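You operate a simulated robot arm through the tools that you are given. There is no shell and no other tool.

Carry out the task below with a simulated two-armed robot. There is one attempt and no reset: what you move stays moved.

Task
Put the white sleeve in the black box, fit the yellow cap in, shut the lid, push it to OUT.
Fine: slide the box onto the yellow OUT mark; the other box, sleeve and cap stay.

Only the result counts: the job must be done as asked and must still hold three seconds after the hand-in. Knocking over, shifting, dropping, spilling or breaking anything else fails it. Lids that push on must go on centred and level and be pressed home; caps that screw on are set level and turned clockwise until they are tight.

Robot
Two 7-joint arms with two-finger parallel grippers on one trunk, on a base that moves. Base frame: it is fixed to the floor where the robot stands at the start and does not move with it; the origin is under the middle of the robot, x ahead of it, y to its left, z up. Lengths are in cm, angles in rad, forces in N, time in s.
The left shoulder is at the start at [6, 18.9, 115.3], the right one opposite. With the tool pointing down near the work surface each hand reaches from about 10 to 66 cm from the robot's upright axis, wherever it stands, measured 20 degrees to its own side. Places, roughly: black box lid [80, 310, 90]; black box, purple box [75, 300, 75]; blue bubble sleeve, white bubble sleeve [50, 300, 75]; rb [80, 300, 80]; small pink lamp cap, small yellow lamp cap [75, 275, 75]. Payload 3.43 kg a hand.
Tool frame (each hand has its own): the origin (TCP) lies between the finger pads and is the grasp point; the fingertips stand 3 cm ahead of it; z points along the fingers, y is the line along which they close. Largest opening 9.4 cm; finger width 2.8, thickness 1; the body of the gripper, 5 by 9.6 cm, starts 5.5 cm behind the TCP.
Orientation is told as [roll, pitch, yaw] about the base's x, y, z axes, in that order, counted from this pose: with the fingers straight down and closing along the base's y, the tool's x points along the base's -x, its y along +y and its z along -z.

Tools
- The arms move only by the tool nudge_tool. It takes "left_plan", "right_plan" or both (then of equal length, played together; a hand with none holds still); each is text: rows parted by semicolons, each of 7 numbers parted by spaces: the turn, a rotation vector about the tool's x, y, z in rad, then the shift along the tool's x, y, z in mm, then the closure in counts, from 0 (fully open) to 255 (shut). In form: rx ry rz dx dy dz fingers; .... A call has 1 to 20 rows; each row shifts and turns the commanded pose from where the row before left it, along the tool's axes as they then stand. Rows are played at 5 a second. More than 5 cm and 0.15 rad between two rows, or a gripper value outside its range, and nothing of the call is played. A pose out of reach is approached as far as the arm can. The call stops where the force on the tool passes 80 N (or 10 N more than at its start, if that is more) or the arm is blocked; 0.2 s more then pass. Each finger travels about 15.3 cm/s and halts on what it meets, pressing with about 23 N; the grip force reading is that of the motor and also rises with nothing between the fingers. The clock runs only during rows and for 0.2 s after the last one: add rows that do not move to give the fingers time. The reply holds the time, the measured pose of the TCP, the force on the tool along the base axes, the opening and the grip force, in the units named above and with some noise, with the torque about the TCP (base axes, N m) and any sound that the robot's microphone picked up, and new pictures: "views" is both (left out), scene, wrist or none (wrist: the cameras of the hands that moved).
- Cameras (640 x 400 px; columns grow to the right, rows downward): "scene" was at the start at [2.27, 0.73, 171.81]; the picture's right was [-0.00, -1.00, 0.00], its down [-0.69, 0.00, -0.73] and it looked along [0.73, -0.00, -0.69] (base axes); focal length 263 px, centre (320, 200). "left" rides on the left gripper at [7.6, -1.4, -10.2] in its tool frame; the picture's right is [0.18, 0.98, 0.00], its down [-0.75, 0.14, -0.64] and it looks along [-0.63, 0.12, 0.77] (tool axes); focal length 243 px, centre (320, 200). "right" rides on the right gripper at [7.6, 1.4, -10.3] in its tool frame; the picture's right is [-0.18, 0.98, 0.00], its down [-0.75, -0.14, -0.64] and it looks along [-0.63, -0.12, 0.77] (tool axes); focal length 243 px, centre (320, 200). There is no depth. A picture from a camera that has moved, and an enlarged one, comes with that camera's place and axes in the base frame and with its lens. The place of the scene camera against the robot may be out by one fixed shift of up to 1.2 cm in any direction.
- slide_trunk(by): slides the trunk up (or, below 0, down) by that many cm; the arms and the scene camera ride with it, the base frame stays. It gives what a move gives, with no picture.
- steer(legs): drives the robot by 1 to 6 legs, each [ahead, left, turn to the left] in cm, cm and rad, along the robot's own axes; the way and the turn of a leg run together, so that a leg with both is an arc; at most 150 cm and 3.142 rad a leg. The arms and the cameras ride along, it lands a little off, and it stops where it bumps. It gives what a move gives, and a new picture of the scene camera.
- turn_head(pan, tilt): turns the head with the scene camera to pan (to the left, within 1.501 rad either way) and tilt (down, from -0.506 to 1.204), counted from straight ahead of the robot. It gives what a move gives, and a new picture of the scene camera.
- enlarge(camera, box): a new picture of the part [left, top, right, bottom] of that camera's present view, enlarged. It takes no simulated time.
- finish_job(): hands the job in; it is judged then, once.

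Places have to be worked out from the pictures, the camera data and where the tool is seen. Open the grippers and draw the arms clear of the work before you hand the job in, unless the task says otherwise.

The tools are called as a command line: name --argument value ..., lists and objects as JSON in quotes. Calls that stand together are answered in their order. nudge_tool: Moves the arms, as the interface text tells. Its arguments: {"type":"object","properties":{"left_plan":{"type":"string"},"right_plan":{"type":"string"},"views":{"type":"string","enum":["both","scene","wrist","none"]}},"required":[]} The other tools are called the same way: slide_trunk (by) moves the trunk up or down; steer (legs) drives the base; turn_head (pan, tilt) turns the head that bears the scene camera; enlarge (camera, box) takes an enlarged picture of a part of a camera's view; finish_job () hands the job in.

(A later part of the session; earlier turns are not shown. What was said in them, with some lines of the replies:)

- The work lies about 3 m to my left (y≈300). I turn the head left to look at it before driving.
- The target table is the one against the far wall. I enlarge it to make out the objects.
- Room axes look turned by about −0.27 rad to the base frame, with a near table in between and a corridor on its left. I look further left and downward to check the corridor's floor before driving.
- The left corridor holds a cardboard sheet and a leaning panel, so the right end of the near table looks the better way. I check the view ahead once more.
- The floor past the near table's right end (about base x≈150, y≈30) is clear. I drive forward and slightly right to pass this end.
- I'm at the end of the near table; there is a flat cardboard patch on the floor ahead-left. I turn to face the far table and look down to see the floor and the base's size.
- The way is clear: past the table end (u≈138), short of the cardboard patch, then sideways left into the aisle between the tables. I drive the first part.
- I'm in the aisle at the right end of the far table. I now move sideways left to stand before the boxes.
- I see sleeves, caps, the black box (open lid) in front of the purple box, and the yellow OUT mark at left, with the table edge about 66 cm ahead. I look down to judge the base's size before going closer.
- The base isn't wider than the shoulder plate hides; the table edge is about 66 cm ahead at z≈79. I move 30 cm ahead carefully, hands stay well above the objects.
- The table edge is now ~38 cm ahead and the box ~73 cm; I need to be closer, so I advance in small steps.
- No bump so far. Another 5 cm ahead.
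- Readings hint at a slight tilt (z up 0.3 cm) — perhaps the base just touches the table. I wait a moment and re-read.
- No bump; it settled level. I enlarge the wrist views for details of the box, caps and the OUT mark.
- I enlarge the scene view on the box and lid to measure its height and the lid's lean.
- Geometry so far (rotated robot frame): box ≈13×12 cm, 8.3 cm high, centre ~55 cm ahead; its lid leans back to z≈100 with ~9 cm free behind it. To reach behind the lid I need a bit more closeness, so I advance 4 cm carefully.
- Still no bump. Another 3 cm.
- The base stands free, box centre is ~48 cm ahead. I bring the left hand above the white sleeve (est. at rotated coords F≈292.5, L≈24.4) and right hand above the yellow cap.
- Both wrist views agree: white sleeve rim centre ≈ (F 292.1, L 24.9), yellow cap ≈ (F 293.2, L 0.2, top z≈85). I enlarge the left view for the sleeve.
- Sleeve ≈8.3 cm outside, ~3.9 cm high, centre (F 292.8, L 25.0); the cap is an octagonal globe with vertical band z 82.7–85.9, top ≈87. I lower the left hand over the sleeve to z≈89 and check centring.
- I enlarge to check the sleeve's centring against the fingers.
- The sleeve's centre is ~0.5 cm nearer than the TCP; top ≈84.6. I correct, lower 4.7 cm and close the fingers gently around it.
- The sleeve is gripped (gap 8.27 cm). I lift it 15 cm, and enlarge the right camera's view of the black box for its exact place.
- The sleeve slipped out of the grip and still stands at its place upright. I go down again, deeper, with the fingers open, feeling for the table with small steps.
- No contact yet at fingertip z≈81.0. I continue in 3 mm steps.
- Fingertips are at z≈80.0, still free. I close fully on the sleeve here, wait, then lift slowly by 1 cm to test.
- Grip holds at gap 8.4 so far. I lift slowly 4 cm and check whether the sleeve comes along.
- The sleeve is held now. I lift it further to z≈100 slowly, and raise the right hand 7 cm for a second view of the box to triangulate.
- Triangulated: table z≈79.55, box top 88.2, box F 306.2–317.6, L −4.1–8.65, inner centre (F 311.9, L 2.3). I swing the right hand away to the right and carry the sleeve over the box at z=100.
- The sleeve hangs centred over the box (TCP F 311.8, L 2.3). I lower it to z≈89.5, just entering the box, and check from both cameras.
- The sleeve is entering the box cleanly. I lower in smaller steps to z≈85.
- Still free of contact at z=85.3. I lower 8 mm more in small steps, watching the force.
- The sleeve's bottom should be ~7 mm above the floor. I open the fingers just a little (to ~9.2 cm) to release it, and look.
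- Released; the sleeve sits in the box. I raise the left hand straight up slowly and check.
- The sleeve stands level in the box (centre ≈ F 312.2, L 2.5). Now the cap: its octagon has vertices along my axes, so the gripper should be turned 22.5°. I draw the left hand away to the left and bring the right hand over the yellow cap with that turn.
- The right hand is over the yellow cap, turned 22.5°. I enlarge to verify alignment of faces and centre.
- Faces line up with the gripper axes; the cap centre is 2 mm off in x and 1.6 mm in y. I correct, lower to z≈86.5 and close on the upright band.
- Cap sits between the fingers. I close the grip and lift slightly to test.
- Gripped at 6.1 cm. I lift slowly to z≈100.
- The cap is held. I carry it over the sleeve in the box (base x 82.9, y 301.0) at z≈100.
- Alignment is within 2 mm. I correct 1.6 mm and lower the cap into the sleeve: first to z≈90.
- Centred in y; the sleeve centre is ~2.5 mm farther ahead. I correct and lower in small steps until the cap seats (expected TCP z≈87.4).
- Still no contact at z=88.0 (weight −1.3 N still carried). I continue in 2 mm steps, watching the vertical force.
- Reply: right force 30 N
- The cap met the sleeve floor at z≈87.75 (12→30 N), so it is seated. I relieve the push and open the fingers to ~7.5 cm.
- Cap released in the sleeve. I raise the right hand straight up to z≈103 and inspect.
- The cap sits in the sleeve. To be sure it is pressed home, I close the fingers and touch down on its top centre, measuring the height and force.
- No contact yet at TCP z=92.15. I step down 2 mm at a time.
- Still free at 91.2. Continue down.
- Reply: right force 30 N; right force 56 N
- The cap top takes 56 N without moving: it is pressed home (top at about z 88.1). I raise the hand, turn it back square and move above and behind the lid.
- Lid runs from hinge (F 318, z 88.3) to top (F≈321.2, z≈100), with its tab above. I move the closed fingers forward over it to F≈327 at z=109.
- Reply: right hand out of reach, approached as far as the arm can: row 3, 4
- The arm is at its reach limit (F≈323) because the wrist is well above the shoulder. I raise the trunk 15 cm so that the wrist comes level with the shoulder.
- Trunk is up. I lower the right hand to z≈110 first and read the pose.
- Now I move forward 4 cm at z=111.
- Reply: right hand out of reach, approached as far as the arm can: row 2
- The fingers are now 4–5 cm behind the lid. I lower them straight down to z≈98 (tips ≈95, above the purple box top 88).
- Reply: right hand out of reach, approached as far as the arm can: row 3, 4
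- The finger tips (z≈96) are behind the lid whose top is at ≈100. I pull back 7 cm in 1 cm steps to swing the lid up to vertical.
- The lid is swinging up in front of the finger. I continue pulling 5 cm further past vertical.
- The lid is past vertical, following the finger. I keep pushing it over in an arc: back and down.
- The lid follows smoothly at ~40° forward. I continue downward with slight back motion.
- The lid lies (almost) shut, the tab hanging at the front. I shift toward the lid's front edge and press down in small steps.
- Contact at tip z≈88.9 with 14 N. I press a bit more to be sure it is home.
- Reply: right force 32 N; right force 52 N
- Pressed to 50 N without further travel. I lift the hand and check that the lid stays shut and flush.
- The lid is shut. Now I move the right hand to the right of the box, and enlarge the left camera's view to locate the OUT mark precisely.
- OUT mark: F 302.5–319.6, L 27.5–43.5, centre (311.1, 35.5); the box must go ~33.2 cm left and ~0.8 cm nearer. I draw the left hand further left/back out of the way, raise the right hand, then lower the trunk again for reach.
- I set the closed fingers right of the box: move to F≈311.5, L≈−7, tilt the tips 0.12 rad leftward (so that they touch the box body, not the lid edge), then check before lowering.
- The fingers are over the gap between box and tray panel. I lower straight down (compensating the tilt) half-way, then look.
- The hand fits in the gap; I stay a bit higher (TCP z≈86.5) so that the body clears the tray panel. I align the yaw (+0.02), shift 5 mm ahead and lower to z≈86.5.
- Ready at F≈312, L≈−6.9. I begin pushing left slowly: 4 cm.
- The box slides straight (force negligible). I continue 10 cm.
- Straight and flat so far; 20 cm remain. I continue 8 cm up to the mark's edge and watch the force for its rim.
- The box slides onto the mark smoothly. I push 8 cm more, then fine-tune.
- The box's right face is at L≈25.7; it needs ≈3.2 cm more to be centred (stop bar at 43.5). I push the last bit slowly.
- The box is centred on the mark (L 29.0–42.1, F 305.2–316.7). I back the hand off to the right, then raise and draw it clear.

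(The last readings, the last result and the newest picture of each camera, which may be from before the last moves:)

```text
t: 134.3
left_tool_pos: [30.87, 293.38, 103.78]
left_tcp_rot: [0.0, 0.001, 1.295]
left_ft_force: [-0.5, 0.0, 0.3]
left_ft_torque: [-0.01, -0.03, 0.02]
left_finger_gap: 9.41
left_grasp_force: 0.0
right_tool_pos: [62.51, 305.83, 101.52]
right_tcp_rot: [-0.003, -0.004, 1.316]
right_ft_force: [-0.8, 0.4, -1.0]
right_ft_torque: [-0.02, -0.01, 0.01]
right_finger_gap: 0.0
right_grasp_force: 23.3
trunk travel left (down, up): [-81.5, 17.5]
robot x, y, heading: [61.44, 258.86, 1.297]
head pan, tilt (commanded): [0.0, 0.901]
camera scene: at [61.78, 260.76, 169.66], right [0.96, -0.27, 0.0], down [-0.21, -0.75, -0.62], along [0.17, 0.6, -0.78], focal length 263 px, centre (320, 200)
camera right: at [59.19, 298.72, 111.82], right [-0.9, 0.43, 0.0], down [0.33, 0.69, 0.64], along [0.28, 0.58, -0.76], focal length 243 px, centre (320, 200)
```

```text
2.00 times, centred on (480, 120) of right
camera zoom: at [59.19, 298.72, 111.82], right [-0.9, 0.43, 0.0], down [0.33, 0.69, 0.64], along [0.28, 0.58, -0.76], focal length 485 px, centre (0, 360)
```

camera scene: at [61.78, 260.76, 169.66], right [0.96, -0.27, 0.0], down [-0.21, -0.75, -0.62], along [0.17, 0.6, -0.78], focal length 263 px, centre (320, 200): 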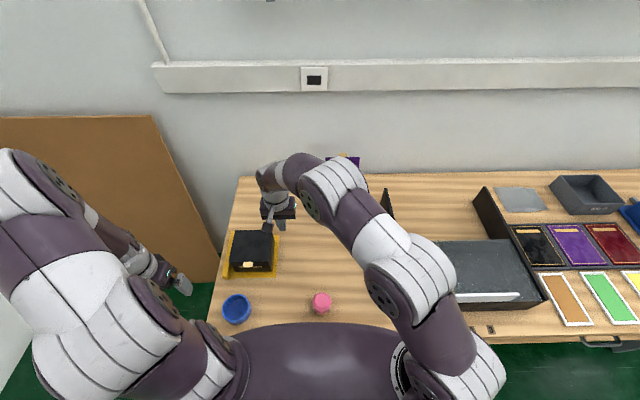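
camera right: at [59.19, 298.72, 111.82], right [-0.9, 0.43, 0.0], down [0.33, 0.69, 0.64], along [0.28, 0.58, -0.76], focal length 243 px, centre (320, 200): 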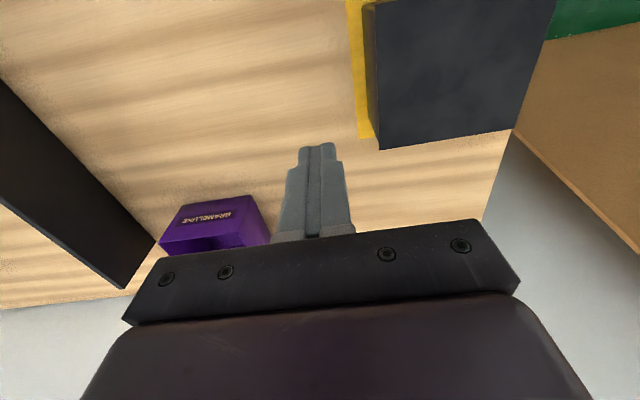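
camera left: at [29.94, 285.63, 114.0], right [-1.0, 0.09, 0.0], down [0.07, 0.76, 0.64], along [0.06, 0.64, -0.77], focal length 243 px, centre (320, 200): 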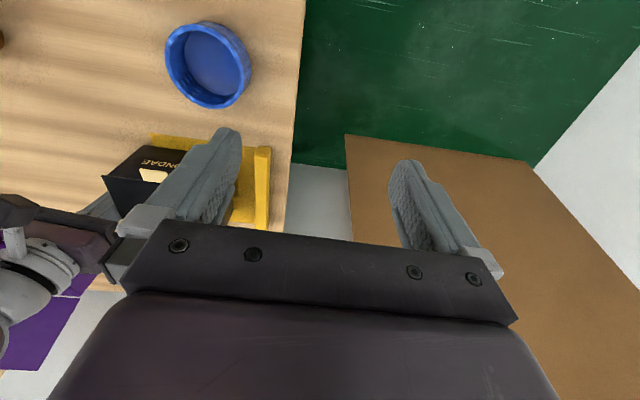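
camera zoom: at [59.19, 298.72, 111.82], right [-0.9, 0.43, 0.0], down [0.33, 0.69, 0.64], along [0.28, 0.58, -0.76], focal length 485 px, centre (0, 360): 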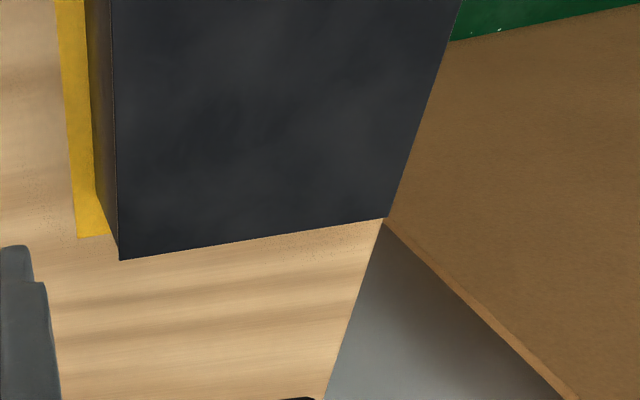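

The box sits fully on the mark with the lid flush; lid back edge F 316.9, L 28.8–42.0, all within the mark. I raise the right hand and draw it well away to the right, opening the gripper.

nudge_tool --right_plan "0 0 0 0 0 -40 255; 0 0 0 0 0 -40 255; 0 0 0 20 -35 0 255; 0 0 0 20 -35 0 255; 0 0 0 20 -35 0 255; 0 0 0 20 -35 0 255; 0 0 0 20 -35 0 200; 0 0 0 20 -35 0 100; 0 0 0 20 -35 0 0; 0 0 0 0 0 0 0; 0 0 0 0 0 0 0" --views "both"

enlarge --camera "scene" --box '[210, 210, 310, 272]'

enlarge --camera "scene" --box '[200, 140, 424, 340]'

```text
t: 136.8
left_tool_pos: [30.76, 293.5, 103.64]
left_tcp_rot: [0.001, 0.0, 1.296]
left_ft_force: [-0.7, -0.2, -0.5]
left_ft_torque: [0.0, 0.01, 0.02]
left_finger_gap: 9.42
left_grasp_force: 0.0
right_tool_pos: [82.58, 285.98, 109.44]
right_tcp_rot: [0.0, -0.003, 1.315]
right_ft_force: [-0.6, 0.3, 0.2]
right_ft_torque: [0.0, 0.0, 0.02]
right_finger_gap: 9.39
right_grasp_force: 0.1
trunk travel left (down, up): [-81.5, 17.5]
robot x, y, heading: [61.19, 258.68, 1.3]
head pan, tilt (commanded): [0.0, 0.901]
camera scene: at [61.74, 260.77, 169.66], right [0.96, -0.27, 0.0], down [-0.21, -0.75, -0.62], along [0.17, 0.6, -0.78], focal length 263 px, centre (320, 200)
camera right: at [79.31, 278.83, 119.71], right [-0.9, 0.43, 0.0], down [0.33, 0.69, 0.64], along [0.27, 0.58, -0.77], focal length 243 px, centre (320, 200)
```

scene: 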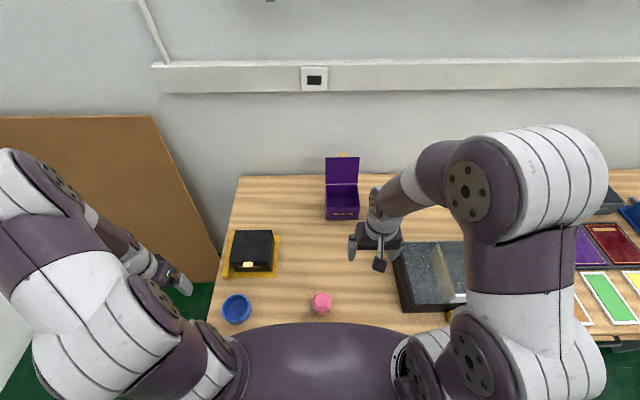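
right: 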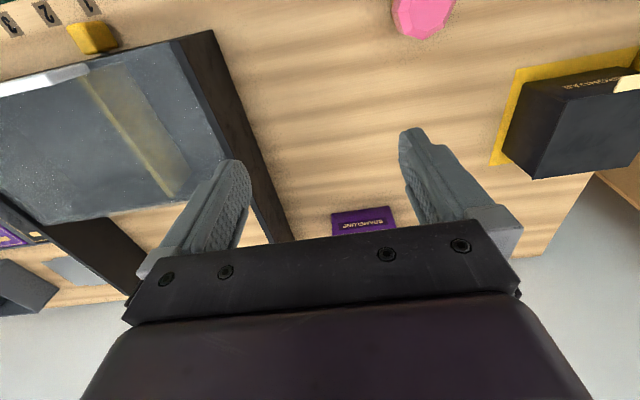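

```text
6.40 times, centred on (260, 241) of scene
camera zoom: at [61.74, 260.77, 169.66], right [0.96, -0.27, 0.0], down [-0.21, -0.75, -0.62], along [0.17, 0.6, -0.78], focal length 1683 px, centre (704, -62)
```

zoom: 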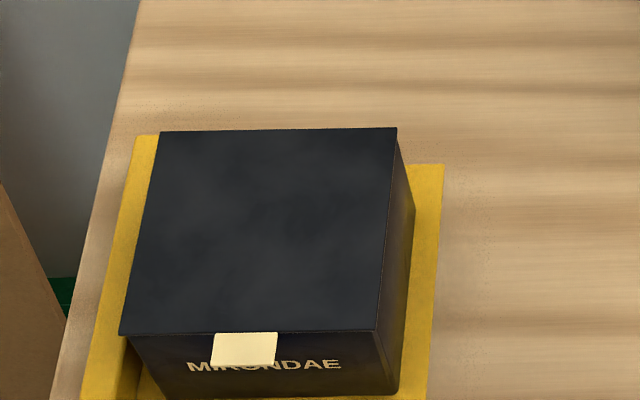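

```text
2.00 times, centred on (312, 240) of scene
camera zoom: at [61.74, 260.77, 169.66], right [0.96, -0.27, 0.0], down [-0.21, -0.75, -0.62], along [0.17, 0.6, -0.78], focal length 526 px, centre (336, 120)
```

zoom: 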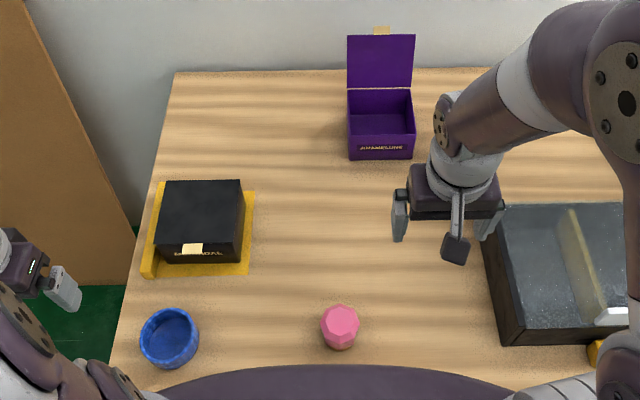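

All looks right; other items untouched. To be sure the lid has no gap at the front, I tilt the left hand so its camera looks nearly level at the box (hand stays in front, clear of everything).

nudge_tool --left_plan "0 -0.12 0 0 0 0 0; 0 -0.12 0 0 0 0 0; 0 -0.12 0 0 0 0 0; 0 -0.12 0 0 0 0 0; 0 -0.12 0 0 0 0 0; 0 0 0 9.4 0 13.7 0; 0 0 0 18.8 0 27.5 0; 0 0 0 18.8 0 27.5 0; 0 0 0 0 0 0 0; 0 0 0 0 0 0 0" --views "wrist"

```text
t: 138.9
left_tool_pos: [30.72, 293.32, 95.38]
left_tcp_rot: [0.001, -0.602, 1.295]
left_ft_force: [0.5, -0.3, -0.7]
left_ft_torque: [0.02, -0.01, 0.01]
left_finger_gap: 9.39
left_grasp_force: 0.0
right_tool_pos: [82.72, 285.95, 109.37]
right_tcp_rot: [0.001, -0.003, 1.317]
right_ft_force: [0.7, 0.1, -0.6]
right_ft_torque: [0.0, -0.01, 0.0]
right_finger_gap: 9.4
right_grasp_force: 0.2
trunk travel left (down, up): [-81.5, 17.5]
robot x, y, heading: [61.31, 258.3, 1.298]
head pan, tilt (commanded): [0.0, 0.901]
camera left: at [28.68, 281.27, 99.57], right [-0.99, 0.12, -0.1], down [-0.07, 0.29, 0.96], along [0.15, 0.95, -0.28], focal length 243 px, centre (320, 200)
```

left: 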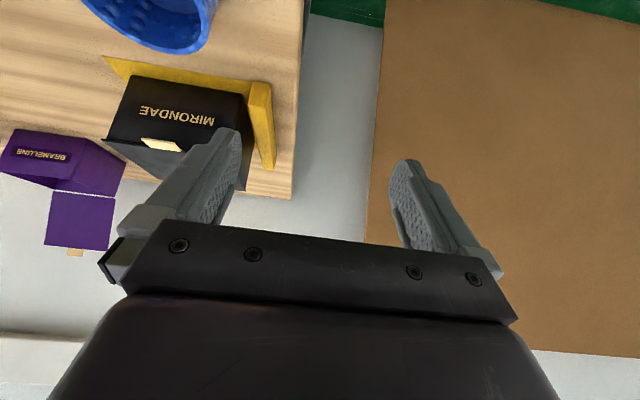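

The box front and lid edge are visible. I enlarge that part to check for any gap.

enlarge --camera "left" --box '[90, 60, 250, 160]'

enlarge --camera "left" --box '[90, 110, 190, 172]'

```text
4.00 times, centred on (170, 110) of left
camera zoom: at [28.68, 281.27, 99.57], right [-0.99, 0.12, -0.1], down [-0.07, 0.29, 0.96], along [0.15, 0.95, -0.28], focal length 970 px, centre (920, 560)
```

zoom: 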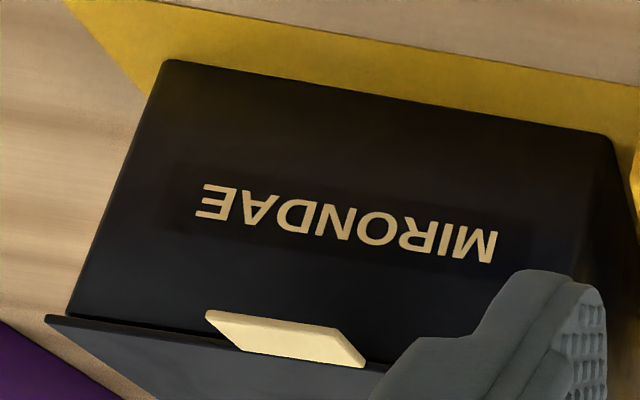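

```text
6.40 times, centred on (140, 141) of left
camera zoom: at [28.68, 281.27, 99.57], right [-0.99, 0.12, -0.1], down [-0.07, 0.29, 0.96], along [0.15, 0.95, -0.28], focal length 1553 px, centre (1472, 578)
```

zoom: 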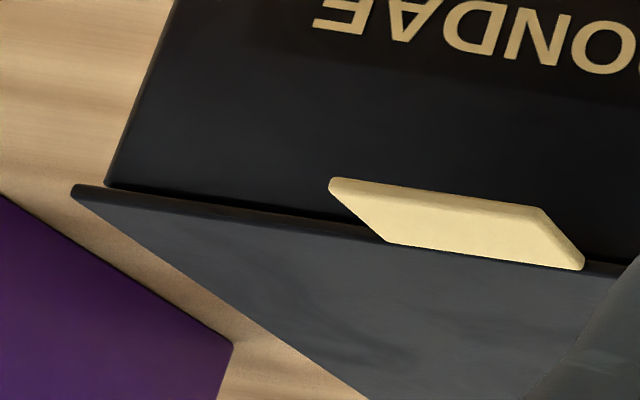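

The lid lies flush on the front rim, no visible gap. I return the left hand upright and clear of the table before handing in.

nudge_tool --left_plan "0 0 0 -18.8 0 -27.5 0; 0 0 0 -18.8 0 -27.5 0; 0 0 0 -9.4 0 -13.7 0; 0 0.12 0 0 0 0 0; 0 0.12 0 0 0 0 0; 0 0.12 0 0 0 0 0; 0 0.12 0 0 0 0 0; 0 0.12 0 0 0 0 0; 0 0 0 30 0 0 0; 0 0 0 0 0 0 0" --right_plan "0 0 0 20 0 0 0; 0 0 0 20 0 0 0; 0 0 0 0 0 0 0; 0 0 0 0 0 0 0; 0 0 0 0 0 0 0; 0 0 0 0 0 0 0; 0 0 0 0 0 0 0; 0 0 0 0 0 0 0; 0 0 0 0 0 0 0; 0 0 0 0 0 0 0" --views "scene"

enlarge --camera "scene" --box '[200, 140, 424, 340]'

```text
t: 141.2
left_tool_pos: [29.89, 290.5, 103.76]
left_tcp_rot: [-0.001, -0.002, 1.295]
left_ft_force: [-0.6, -0.1, 0.2]
left_ft_torque: [0.0, 0.01, 0.02]
left_finger_gap: 9.39
left_grasp_force: 0.0
right_tool_pos: [81.66, 282.1, 109.38]
right_tcp_rot: [0.001, -0.002, 1.315]
right_ft_force: [-0.3, 1.1, 0.2]
right_ft_torque: [-0.02, 0.0, -0.02]
right_finger_gap: 9.43
right_grasp_force: 0.2
trunk travel left (down, up): [-81.5, 17.5]
robot x, y, heading: [61.39, 258.43, 1.295]
head pan, tilt (commanded): [0.0, 0.901]
camera scene: at [61.74, 260.88, 169.66], right [0.96, -0.27, 0.0], down [-0.21, -0.75, -0.62], along [0.17, 0.6, -0.78], focal length 263 px, centre (320, 200)
```

scene: 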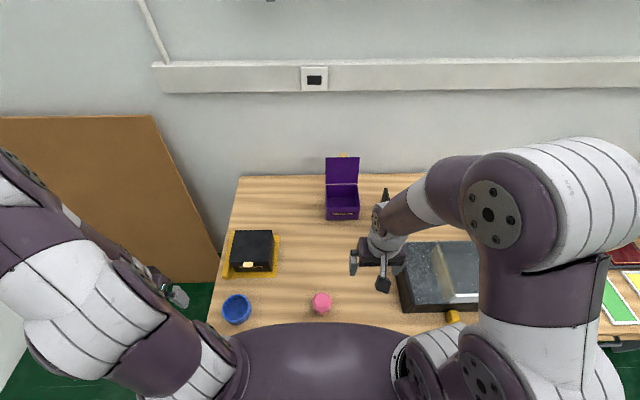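

```text
2.00 times, centred on (312, 240) of scene
camera zoom: at [61.74, 260.88, 169.66], right [0.96, -0.27, 0.0], down [-0.21, -0.75, -0.62], along [0.17, 0.6, -0.78], focal length 526 px, centre (336, 120)
```

zoom: 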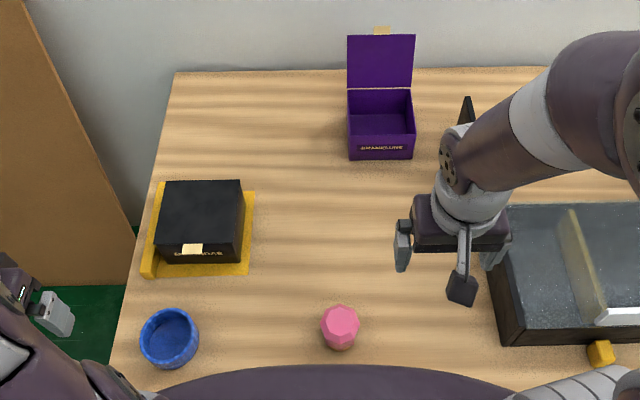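

The black box stands shut on the OUT mark with the white sleeve and yellow cap inside. The purple box, blue sleeve and pink cap are in place, both grippers are open and clear. I hand the job in.

finish_job

```text
The job is handed in.
```

The job is done and handed in. The white sleeve is in the black box with the yellow cap pressed into it. The lid is shut and the box sits on the yellow OUT mark. No result came back after the hand-in.

- **Sleeve:** my first grip slipped off it, but it stayed standing. I gripped it lower the second time and set it level in the box.
- **Cap:** I pressed down on its top with about 56 N and it did not move, so it is fully seated.
- **Lid:** I closed it and pressed near its front edge with about 50 N. In close-up it lies flat on the box with no gap I could see.
- **Position:** the box is centred on the mark to within a few millimetres, with about 1.4 cm to the stop bar.
- **Other items:** the purple box, blue sleeve and pink cap look undisturbed in the last picture. Both grippers are open and clear of the work.
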